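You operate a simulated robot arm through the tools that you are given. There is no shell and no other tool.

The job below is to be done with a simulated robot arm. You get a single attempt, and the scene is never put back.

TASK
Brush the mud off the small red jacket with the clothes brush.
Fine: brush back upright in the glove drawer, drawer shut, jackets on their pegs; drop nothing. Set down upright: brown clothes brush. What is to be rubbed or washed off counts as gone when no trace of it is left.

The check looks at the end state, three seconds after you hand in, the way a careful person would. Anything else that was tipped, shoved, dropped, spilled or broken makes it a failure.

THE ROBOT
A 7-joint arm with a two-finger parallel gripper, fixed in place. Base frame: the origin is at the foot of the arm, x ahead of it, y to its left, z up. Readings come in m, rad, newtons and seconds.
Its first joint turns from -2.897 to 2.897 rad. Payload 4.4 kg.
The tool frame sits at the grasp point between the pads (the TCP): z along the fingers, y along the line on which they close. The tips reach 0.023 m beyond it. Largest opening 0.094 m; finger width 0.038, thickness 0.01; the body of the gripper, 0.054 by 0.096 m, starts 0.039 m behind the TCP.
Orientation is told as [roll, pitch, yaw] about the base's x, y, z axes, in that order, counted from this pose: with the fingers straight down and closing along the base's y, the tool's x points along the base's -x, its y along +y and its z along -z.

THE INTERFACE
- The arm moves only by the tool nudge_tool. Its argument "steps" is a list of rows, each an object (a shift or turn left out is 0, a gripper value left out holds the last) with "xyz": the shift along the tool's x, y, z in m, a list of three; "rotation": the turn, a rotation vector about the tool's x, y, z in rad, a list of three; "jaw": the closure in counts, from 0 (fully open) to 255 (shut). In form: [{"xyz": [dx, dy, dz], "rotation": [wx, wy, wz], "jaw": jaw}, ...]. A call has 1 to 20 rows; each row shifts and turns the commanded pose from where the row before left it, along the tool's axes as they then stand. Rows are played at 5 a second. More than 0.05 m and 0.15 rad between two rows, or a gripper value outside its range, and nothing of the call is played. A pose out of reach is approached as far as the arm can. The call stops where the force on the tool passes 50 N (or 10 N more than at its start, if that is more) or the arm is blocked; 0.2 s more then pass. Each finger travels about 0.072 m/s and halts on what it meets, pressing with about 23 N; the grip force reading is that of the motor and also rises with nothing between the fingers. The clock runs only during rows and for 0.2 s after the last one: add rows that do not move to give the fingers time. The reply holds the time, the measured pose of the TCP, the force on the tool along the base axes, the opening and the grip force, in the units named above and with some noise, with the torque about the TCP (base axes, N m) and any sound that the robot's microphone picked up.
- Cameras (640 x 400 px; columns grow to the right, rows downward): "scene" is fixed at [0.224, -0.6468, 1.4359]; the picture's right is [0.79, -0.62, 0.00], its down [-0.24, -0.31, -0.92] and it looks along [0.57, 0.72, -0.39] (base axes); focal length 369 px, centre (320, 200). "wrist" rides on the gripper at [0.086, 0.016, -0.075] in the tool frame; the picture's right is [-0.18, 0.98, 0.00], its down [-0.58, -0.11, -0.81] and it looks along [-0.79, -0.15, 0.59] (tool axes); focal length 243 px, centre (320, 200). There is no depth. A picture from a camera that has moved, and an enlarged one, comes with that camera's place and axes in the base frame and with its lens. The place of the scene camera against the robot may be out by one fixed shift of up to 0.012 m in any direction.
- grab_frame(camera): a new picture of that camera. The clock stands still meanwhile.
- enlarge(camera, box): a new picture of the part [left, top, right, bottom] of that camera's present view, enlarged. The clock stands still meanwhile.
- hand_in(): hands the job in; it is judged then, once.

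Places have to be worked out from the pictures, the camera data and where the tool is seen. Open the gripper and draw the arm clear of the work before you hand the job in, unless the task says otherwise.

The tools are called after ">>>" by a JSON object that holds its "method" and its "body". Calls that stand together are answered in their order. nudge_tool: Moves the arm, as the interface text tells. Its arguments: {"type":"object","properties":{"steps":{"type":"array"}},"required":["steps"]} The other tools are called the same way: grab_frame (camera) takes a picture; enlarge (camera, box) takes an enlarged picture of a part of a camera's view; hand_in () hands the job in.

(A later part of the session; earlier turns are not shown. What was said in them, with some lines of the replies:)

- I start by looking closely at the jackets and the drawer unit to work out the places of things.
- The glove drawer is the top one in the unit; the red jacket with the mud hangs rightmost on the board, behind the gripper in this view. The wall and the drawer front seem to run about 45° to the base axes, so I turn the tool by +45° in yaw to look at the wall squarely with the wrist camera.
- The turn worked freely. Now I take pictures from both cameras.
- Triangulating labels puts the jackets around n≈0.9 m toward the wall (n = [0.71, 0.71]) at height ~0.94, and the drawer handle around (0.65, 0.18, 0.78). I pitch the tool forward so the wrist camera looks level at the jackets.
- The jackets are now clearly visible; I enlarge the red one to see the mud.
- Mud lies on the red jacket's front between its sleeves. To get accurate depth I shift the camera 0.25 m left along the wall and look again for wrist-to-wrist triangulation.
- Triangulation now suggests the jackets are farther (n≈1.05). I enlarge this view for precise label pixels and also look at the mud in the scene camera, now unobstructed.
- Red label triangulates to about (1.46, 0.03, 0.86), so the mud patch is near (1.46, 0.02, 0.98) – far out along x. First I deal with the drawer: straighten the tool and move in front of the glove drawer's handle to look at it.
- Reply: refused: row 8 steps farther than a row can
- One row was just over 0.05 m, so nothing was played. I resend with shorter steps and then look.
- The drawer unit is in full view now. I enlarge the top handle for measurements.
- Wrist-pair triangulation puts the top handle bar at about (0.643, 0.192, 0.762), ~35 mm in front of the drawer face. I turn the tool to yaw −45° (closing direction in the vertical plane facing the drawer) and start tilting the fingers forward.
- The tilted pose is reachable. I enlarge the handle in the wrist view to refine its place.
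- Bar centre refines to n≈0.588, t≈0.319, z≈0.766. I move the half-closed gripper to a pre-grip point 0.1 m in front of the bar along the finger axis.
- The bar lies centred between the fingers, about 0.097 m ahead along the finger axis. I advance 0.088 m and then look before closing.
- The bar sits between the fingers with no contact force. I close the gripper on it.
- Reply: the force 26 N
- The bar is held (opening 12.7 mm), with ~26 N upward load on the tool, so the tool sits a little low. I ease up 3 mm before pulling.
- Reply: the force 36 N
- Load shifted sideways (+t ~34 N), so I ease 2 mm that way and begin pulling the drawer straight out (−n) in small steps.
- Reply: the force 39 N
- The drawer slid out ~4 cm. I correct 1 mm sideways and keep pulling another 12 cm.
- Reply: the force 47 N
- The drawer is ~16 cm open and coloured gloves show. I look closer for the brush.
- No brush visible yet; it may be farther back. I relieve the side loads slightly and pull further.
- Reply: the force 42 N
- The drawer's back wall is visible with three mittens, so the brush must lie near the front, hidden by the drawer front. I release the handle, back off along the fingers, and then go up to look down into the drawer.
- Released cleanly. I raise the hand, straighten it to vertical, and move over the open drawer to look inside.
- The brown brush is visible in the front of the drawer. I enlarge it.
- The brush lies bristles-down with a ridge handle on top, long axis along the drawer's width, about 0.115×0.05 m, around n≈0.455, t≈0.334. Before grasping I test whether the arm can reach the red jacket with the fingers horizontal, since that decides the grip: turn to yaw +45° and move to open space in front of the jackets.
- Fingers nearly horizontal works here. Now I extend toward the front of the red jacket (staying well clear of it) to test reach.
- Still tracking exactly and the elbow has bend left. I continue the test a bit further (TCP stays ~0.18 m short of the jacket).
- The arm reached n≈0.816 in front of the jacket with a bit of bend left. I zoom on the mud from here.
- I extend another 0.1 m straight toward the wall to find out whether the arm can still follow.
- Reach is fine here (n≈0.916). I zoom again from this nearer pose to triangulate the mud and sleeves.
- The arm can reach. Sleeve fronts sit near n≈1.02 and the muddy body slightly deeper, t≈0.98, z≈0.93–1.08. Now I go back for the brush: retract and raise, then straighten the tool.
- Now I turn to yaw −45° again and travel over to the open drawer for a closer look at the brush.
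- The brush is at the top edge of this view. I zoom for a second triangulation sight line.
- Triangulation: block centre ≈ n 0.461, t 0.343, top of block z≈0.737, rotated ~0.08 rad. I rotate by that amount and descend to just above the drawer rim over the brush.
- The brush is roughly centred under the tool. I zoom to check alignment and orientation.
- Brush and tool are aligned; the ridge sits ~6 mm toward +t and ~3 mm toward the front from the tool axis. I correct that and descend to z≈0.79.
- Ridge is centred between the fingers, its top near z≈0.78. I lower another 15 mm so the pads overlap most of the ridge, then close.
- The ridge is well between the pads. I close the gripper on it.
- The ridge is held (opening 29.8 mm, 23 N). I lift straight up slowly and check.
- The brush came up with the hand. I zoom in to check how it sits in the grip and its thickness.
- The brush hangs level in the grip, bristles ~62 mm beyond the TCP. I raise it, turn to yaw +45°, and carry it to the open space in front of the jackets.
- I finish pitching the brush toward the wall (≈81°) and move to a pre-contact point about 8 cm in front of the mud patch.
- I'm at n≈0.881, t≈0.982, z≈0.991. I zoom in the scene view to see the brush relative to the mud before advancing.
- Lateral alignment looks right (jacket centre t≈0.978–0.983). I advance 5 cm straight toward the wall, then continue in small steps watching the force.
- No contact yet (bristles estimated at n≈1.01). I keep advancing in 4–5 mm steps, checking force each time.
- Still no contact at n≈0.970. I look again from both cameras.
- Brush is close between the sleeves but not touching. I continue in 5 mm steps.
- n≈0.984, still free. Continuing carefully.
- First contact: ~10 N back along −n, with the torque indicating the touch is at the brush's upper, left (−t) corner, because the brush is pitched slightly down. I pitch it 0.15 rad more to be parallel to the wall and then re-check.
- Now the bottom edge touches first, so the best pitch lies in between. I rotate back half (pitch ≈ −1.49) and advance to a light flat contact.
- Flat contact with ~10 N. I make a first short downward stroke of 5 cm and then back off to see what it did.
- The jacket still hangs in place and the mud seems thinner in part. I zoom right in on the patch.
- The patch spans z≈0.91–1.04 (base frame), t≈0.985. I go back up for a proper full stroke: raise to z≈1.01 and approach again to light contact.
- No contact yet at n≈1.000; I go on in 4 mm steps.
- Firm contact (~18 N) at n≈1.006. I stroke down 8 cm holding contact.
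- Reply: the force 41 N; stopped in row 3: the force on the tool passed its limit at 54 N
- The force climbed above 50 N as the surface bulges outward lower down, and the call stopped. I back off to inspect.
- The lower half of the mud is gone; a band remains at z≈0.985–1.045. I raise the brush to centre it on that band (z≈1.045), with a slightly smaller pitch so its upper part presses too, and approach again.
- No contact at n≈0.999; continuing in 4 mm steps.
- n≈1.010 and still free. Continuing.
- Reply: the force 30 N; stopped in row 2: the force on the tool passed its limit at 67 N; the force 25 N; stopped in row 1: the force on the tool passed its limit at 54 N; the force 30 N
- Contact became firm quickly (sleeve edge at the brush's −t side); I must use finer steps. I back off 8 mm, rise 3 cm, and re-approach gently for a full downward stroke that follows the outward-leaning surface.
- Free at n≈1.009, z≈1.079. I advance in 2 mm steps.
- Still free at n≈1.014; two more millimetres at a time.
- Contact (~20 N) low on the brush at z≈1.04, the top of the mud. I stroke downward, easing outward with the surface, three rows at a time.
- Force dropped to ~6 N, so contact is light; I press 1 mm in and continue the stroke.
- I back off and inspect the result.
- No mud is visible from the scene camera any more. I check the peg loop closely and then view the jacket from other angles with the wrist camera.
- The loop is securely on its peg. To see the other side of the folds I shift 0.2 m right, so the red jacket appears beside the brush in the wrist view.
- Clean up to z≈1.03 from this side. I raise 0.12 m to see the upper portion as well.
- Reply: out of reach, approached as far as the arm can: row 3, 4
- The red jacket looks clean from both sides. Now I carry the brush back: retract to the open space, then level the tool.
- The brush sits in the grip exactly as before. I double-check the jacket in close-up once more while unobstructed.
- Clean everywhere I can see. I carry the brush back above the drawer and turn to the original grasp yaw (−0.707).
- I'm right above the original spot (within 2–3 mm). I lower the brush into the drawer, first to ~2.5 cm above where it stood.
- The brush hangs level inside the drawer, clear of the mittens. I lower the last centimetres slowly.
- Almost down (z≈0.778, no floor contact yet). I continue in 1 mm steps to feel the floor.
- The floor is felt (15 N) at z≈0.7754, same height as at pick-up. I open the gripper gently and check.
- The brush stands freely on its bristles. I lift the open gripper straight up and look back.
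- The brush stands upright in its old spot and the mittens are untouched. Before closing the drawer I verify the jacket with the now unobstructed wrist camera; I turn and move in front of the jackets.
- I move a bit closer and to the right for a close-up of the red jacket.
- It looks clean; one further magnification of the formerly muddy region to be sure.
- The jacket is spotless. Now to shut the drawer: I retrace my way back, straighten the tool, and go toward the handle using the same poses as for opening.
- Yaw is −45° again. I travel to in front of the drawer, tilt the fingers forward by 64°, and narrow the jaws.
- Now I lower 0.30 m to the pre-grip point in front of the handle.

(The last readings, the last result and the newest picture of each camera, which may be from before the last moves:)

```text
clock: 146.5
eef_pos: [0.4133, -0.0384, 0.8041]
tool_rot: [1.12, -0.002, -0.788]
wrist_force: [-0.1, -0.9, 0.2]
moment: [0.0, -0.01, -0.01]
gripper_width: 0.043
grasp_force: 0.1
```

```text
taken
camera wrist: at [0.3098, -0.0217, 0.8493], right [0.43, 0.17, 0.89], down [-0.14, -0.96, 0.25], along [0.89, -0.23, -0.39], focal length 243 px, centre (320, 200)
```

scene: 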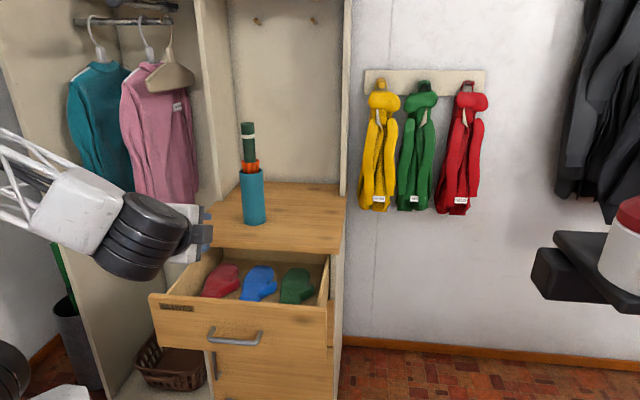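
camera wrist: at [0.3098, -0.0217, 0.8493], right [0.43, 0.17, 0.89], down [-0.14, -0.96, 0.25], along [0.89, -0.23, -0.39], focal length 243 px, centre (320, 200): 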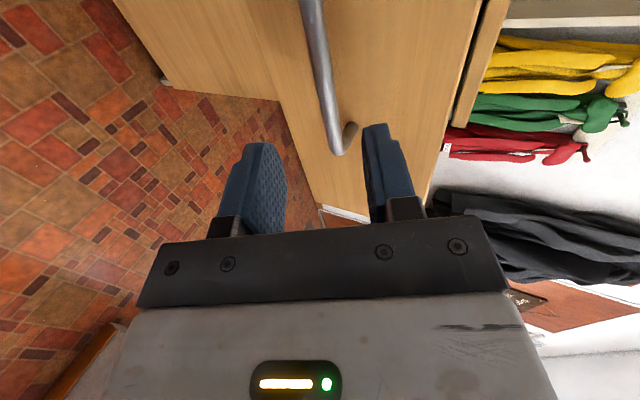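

The view matches the earlier release pose. I advance 0.08 m along the fingers (with a 3 mm upward correction) so the bar is between the pads, then close.

>>> {"method": "nudge_tool", "body": {"steps": [{"xyz": [0, 0.003, 0.02]}, {"xyz": [0, 0, 0.02]}, {"xyz": [0, 0, 0.02]}, {"xyz": [0, 0, 0.019]}, {}]}}

>>> {"method": "grab_frame", "body": {"camera": "wrist"}}

```text
clock: 147.7
eef_pos: [0.4652, 0.012, 0.7737]
tool_rot: [1.121, -0.002, -0.788]
wrist_force: [0.0, -0.6, 0.6]
moment: [-0.02, 0.02, -0.02]
gripper_width: 0.0431
grasp_force: 0.1
```

```text
taken
camera wrist: at [0.3631, 0.0297, 0.8192], right [0.43, 0.17, 0.89], down [-0.14, -0.96, 0.25], along [0.89, -0.23, -0.39], focal length 243 px, centre (320, 200)
```

wrist: 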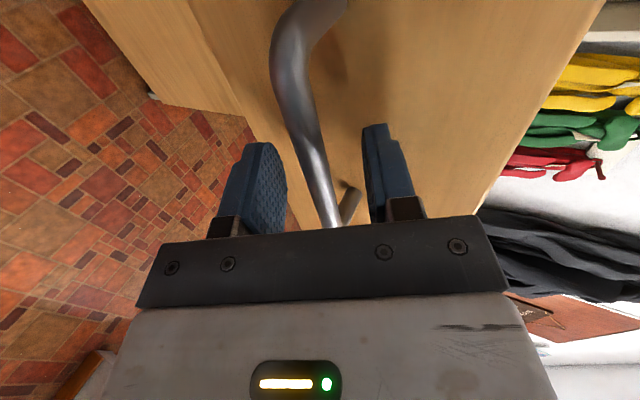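

The bar is between the pads. I close and then push the drawer in at a gentle pace.

>>> {"method": "nudge_tool", "body": {"steps": [{"jaw": 200}, {"jaw": 255}, {}, {}]}}

>>> {"method": "nudge_tool", "body": {"steps": [{"xyz": [0, 0.0044, 0.009]}, {"xyz": [0, 0.0087, 0.018]}, {"xyz": [0, 0.0087, 0.018]}, {"xyz": [0, 0.0087, 0.018]}, {}]}}

```text
clock: 148.7
eef_pos: [0.4669, 0.0123, 0.7725]
tool_rot: [1.12, 0.0, -0.79]
wrist_force: [5.6, -6.0, -32.8]
moment: [-1.18, -0.96, 0.56]
gripper_width: 0.0125
grasp_force: 45.5
```

```text
clock: 149.1
eef_pos: [0.4742, 0.0197, 0.7726]
tool_rot: [1.119, -0.002, -0.788]
wrist_force: [4.8, -6.5, -7.9]
moment: [-0.7, -0.6, 1.27]
gripper_width: 0.0128
grasp_force: 45.3
stopped in row 2: the force on the tool passed its limit at 54 N (the readings are from after the stop); the commanded pose is now the measured one
```

The pre-load tripped the limit, but it's relaxed now (~11 N). I continue pushing in smaller steps.

>>> {"method": "nudge_tool", "body": {"steps": [{"xyz": [0, 0.0022, 0.0045]}, {"xyz": [0, 0.0044, 0.009]}, {"xyz": [0, 0.0044, 0.009]}, {"xyz": [0, 0.0044, 0.009]}, {"xyz": [0, 0.0044, 0.009]}, {"xyz": [0, 0.0044, 0.009]}]}}

```text
clock: 150.5
eef_pos: [0.5123, 0.0576, 0.7736]
tool_rot: [1.119, -0.002, -0.788]
wrist_force: [-24.4, 23.7, 21.3]
moment: [-0.56, -0.83, 0.9]
gripper_width: 0.013
grasp_force: 45.4
```

Moving well (n≈0.403). I trim a millimetre sideways and upward and keep pushing.

>>> {"method": "nudge_tool", "body": {"steps": [{"xyz": [0.0008, 0.0005, 0]}, {"xyz": [0, 0.0044, 0.009]}, {"xyz": [0, 0.0044, 0.009]}, {"xyz": [0, 0.0044, 0.009]}, {"xyz": [0, 0.0044, 0.009]}, {"xyz": [0, 0.0044, 0.009]}, {"xyz": [0, 0.0044, 0.009]}]}}

```text
clock: 152.1
eef_pos: [0.5543, 0.1016, 0.7732]
tool_rot: [1.118, -0.001, -0.788]
wrist_force: [10.4, -12.0, -32.4]
moment: [-1.15, -0.9, 0.3]
gripper_width: 0.0129
grasp_force: 45.0
```

n≈0.464 now; about 0.115 m left. I lower half a millimetre to relieve the vertical load and go on.

>>> {"method": "nudge_tool", "body": {"steps": [{"xyz": [-0.0003, -0.0006, 0.0003]}, {"xyz": [0, 0.0044, 0.009]}, {"xyz": [0, 0.0044, 0.009]}, {"xyz": [0, 0.0044, 0.009]}, {"xyz": [0, 0.0044, 0.009]}, {"xyz": [0, 0.0044, 0.009]}, {"xyz": [0, 0.0044, 0.009]}]}}

>>> {"method": "grab_frame", "body": {"camera": "scene"}}

```text
clock: 153.7
eef_pos: [0.5967, 0.1442, 0.7739]
tool_rot: [1.118, -0.003, -0.786]
wrist_force: [-20.6, 19.1, -13.2]
moment: [-0.59, -0.43, 1.01]
gripper_width: 0.0129
grasp_force: 44.7
```

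```text
taken
```

scene: 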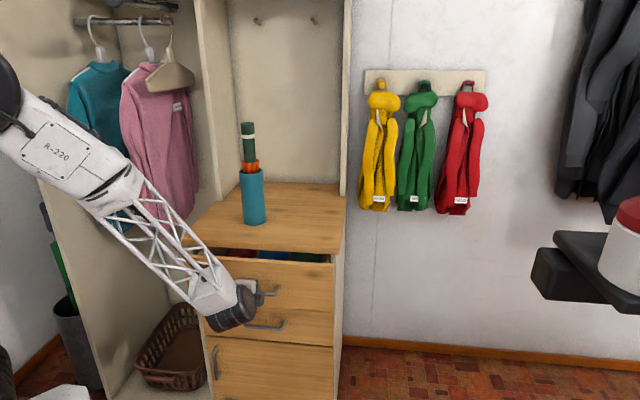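

n≈0.524, about 5 cm to go. Continuing, then slowing for the end stop.

>>> {"method": "nudge_tool", "body": {"steps": [{"xyz": [0.0006, 0, 0]}, {"xyz": [0, 0.0044, 0.009]}, {"xyz": [0, 0.0044, 0.009]}, {"xyz": [0, 0.0044, 0.009]}, {"xyz": [0, 0.0044, 0.009]}, {}]}}

```text
clock: 155.1
eef_pos: [0.627, 0.1723, 0.773]
tool_rot: [1.119, -0.005, -0.789]
wrist_force: [5.9, -7.8, -23.3]
moment: [-1.14, -1.01, 0.01]
gripper_width: 0.0125
grasp_force: 45.2
```

n≈0.565; the closed position was ≈0.577–0.578. Small steps now until the stop is felt.

>>> {"method": "nudge_tool", "body": {"steps": [{"xyz": [0, 0.0013, 0.0027]}, {"xyz": [0, 0.0013, 0.0027]}, {"xyz": [0, 0.0013, 0.0027]}, {}]}}

>>> {"method": "nudge_tool", "body": {"steps": [{"xyz": [0, 0.0009, 0.0018]}, {"xyz": [0, 0.0009, 0.0018]}, {}]}}

>>> {"method": "enlarge", "body": {"camera": "scene", "box": [170, 220, 350, 340]}}

```text
clock: 156.1
eef_pos: [0.633, 0.1792, 0.7739]
tool_rot: [1.118, -0.002, -0.789]
wrist_force: [13.4, -8.7, -18.0]
moment: [-0.96, -0.85, 0.16]
gripper_width: 0.0128
grasp_force: 45.4
```

```text
clock: 156.9
eef_pos: [0.6355, 0.1814, 0.7735]
tool_rot: [1.119, -0.002, -0.788]
wrist_force: [7.2, -10.5, -8.5]
moment: [-0.74, -0.63, 0.94]
gripper_width: 0.0128
grasp_force: 44.7
```

```text
3.33 times, centred on (260, 280) of scene
camera zoom: at [0.224, -0.6468, 1.4359], right [0.79, -0.62, 0.0], down [-0.24, -0.31, -0.92], along [0.57, 0.72, -0.39], focal length 1229 px, centre (520, -67)
```

zoom: 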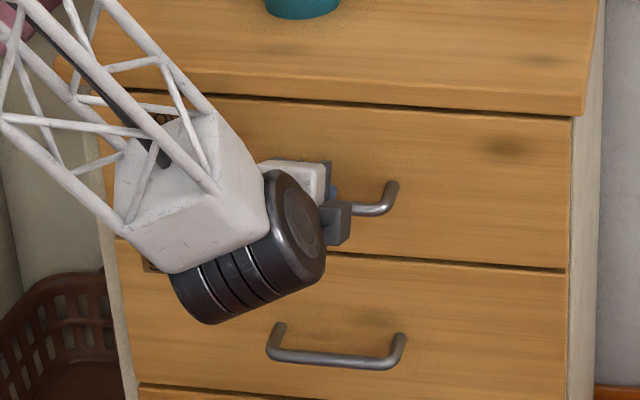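

n≈0.578 and the front looks flush with the second drawer. I press a little more to feel the stop.

>>> {"method": "nudge_tool", "body": {"steps": [{"xyz": [0, 0.0007, 0.0013]}, {"xyz": [0, 0.0007, 0.0013]}, {}]}}

```text
clock: 157.7
eef_pos: [0.6367, 0.1835, 0.7723]
tool_rot: [1.117, -0.002, -0.79]
wrist_force: [-25.2, -33.9, -6.5]
moment: [-1.12, -0.91, 0.71]
gripper_width: 0.0134
grasp_force: 44.5
```

The stop is felt (42 N along −n at n≈0.580): the drawer is shut. I ease 1 mm, open slightly, and withdraw along the finger axis.

>>> {"method": "nudge_tool", "body": {"steps": [{"xyz": [0, -0.0003, -0.0007]}, {"jaw": 190}, {"jaw": 160}, {}, {}]}}

>>> {"method": "nudge_tool", "body": {"steps": [{"xyz": [0, 0, -0.01]}, {"xyz": [0, 0, -0.02]}, {"xyz": [0, 0, -0.03]}, {"xyz": [0, 0, -0.04]}, {}]}}

>>> {"method": "grab_frame", "body": {"camera": "wrist"}}

>>> {"method": "enlarge", "body": {"camera": "scene", "box": [170, 220, 350, 340]}}

```text
clock: 158.9
eef_pos: [0.6363, 0.1836, 0.774]
tool_rot: [1.119, -0.003, -0.789]
wrist_force: [0.1, 0.4, 1.0]
moment: [0.01, 0.01, 0.01]
gripper_width: 0.035
grasp_force: 0.1
```

```text
clock: 160.1
eef_pos: [0.5713, 0.1198, 0.8183]
tool_rot: [1.12, 0.0, -0.789]
wrist_force: [0.4, 0.8, -0.1]
moment: [-0.01, 0.01, -0.03]
gripper_width: 0.0353
grasp_force: 0.0
```

```text
taken
camera wrist: at [0.4685, 0.1372, 0.8638], right [0.43, 0.17, 0.88], down [-0.14, -0.96, 0.26], along [0.89, -0.23, -0.39], focal length 243 px, centre (320, 200)
```

wrist: 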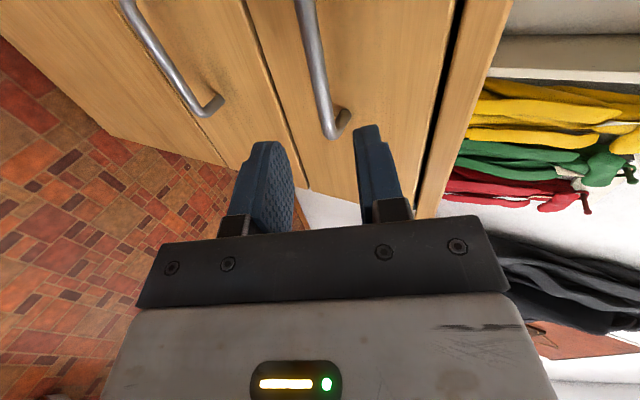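

```text
3.33 times, centred on (260, 280) of scene
camera zoom: at [0.224, -0.6468, 1.4359], right [0.79, -0.62, 0.0], down [-0.24, -0.31, -0.92], along [0.57, 0.72, -0.39], focal length 1229 px, centre (520, -67)
```

zoom: 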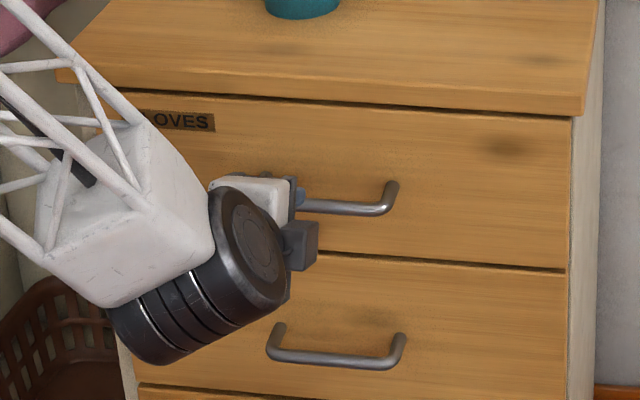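

The drawer is flush and shut. I withdraw, raise and straighten the arm, and open the gripper.

>>> {"method": "nudge_tool", "body": {"steps": [{"xyz": [0, 0, -0.04]}, {"xyz": [0, 0.0259, -0.0284]}, {"xyz": [0, 0.0259, -0.0284]}, {"xyz": [0, 0.0259, -0.0284]}, {"xyz": [0, 0.0259, -0.0284]}, {"xyz": [0, 0.0259, -0.0284]}, {"xyz": [0, 0.0259, -0.0284]}, {"xyz": [0, 0.0259, -0.0284], "jaw": 0}, {"rotation": [0.14, 0, 0]}, {"rotation": [0.14, 0, 0]}, {"rotation": [0.14, 0, 0]}, {"rotation": [0.14, 0, 0]}, {"rotation": [0.14, 0, 0]}, {"rotation": [0.14, 0, 0]}, {"rotation": [0.14, 0, 0]}, {"rotation": [0.14, 0, 0]}, {}]}}

>>> {"method": "grab_frame", "body": {"camera": "scene"}}

>>> {"method": "enlarge", "body": {"camera": "scene", "box": [170, 220, 350, 340]}}

>>> {"method": "enlarge", "body": {"camera": "scene", "box": [350, 60, 510, 220]}}

```text
clock: 163.7
eef_pos: [0.476, 0.0254, 1.0858]
tool_rot: [-0.004, -0.003, -0.791]
wrist_force: [-0.1, -0.2, -0.6]
moment: [0.02, 0.0, 0.01]
gripper_width: 0.0939
grasp_force: 0.1
```

```text
taken
```

scene: 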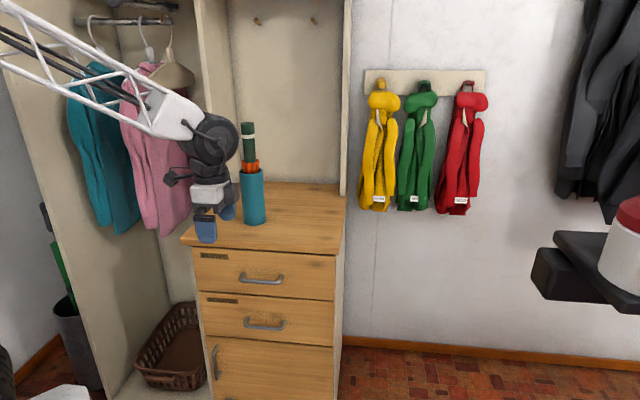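

```text
3.33 times, centred on (260, 280) of scene
camera zoom: at [0.224, -0.6468, 1.4359], right [0.79, -0.62, 0.0], down [-0.24, -0.31, -0.92], along [0.57, 0.72, -0.39], focal length 1229 px, centre (520, -67)
```

zoom: 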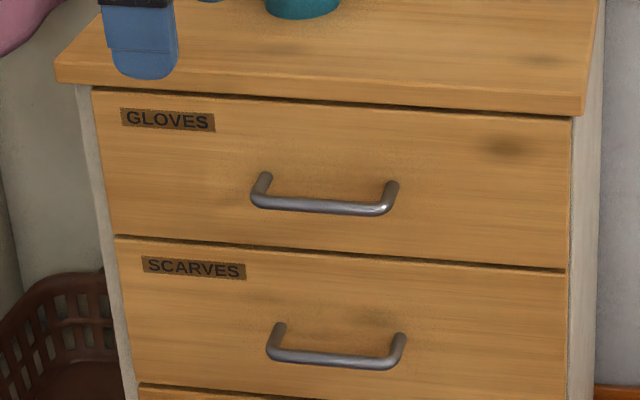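

```text
2.50 times, centred on (430, 140) of scene
camera zoom: at [0.224, -0.6468, 1.4359], right [0.79, -0.62, 0.0], down [-0.24, -0.31, -0.92], along [0.57, 0.72, -0.39], focal length 922 px, centre (45, 350)
```

zoom: 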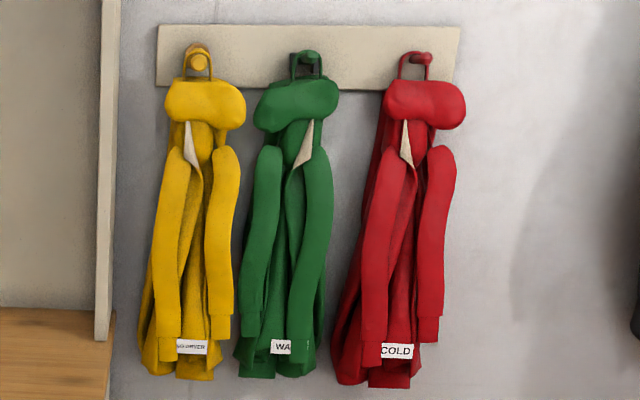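

Everything looks right. I compare the drawer at the same magnification as before it was opened.

>>> {"method": "enlarge", "body": {"camera": "scene", "box": [190, 220, 350, 320]}}

>>> {"method": "enlarge", "body": {"camera": "scene", "box": [440, 130, 490, 205]}}

```text
4.00 times, centred on (270, 270) of scene
camera zoom: at [0.224, -0.6468, 1.4359], right [0.79, -0.62, 0.0], down [-0.24, -0.31, -0.92], along [0.57, 0.72, -0.39], focal length 1475 px, centre (520, -80)
```

zoom: 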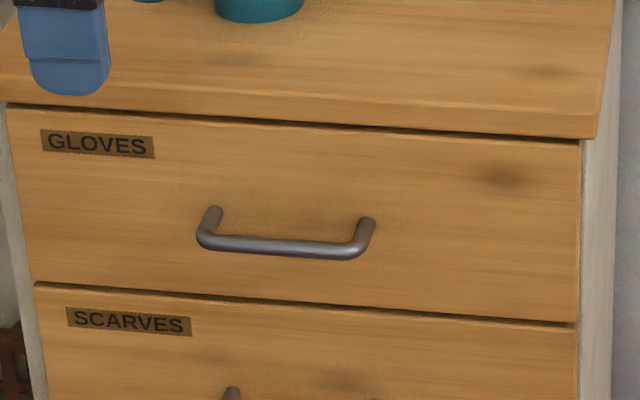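

```text
5.33 times, centred on (465, 168) of scene
camera zoom: at [0.224, -0.6468, 1.4359], right [0.79, -0.62, 0.0], down [-0.24, -0.31, -0.92], along [0.57, 0.72, -0.39], focal length 1967 px, centre (-453, 373)
```

zoom: 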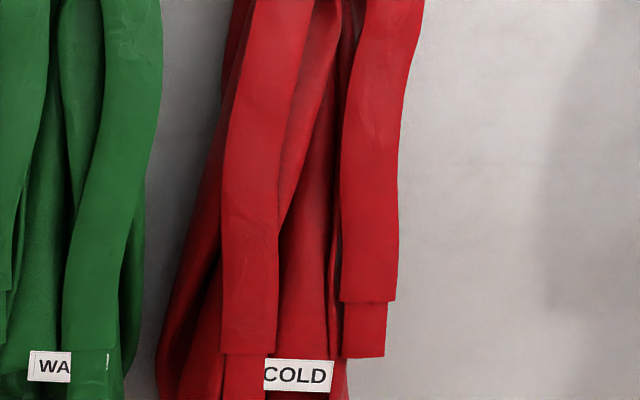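

The drawer front is at exactly its original closed place and the jacket is clean on its peg. I draw the arm a little farther from the work and then hand in.

>>> {"method": "nudge_tool", "body": {"steps": [{"xyz": [-0.03, -0.02, -0.02]}, {"xyz": [-0.03, -0.02, -0.02]}, {"xyz": [-0.03, -0.02, -0.02]}, {"xyz": [-0.03, 0, -0.02]}, {}]}}

>>> {"method": "grab_frame", "body": {"camera": "scene"}}

```text
clock: 164.9
eef_pos: [0.518, -0.1032, 1.1662]
tool_rot: [-0.002, -0.002, -0.788]
wrist_force: [0.0, -0.2, 0.0]
moment: [-0.01, -0.02, 0.02]
gripper_width: 0.0942
grasp_force: 0.0
```

```text
taken
```

scene: 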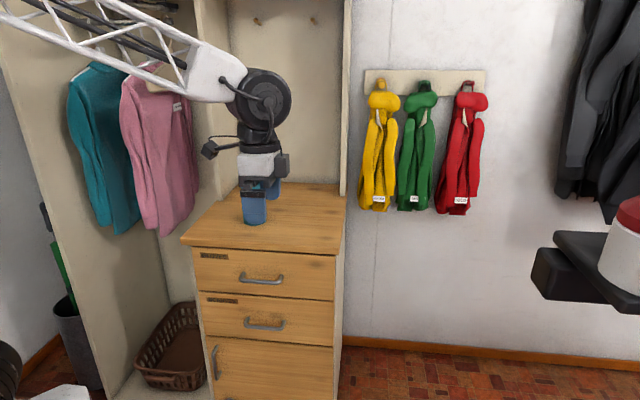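

The arm is clear with the gripper open, the drawer is shut with the brush inside, the jackets hang on their pegs, and the red one is clean. Handing in.

>>> {"method": "hand_in", "body": {}}

```text
The job is handed in.
```

The mud is off the red jacket. I checked it from several angles, including close-ups without the brush in the way, and saw no trace left.

- **Brush:** it is back in the glove drawer, standing on its bristles within a few millimetres of where it was. I last saw it just before closing the drawer.
- **Drawer:** it is shut against its stop, and the handle is back where it was at the start.
- **Jackets:** all three hang on their pegs. The red one's loop sits slightly differently on its peg after brushing, but it is still hooked.
- **Pressing force:** some strokes pressed too hard (up to about 67 N) and stopped automatically, so I backed off and finished more gently. I saw no damage.

Nothing was dropped or knocked over that I could see. The arm is clear with the gripper open.
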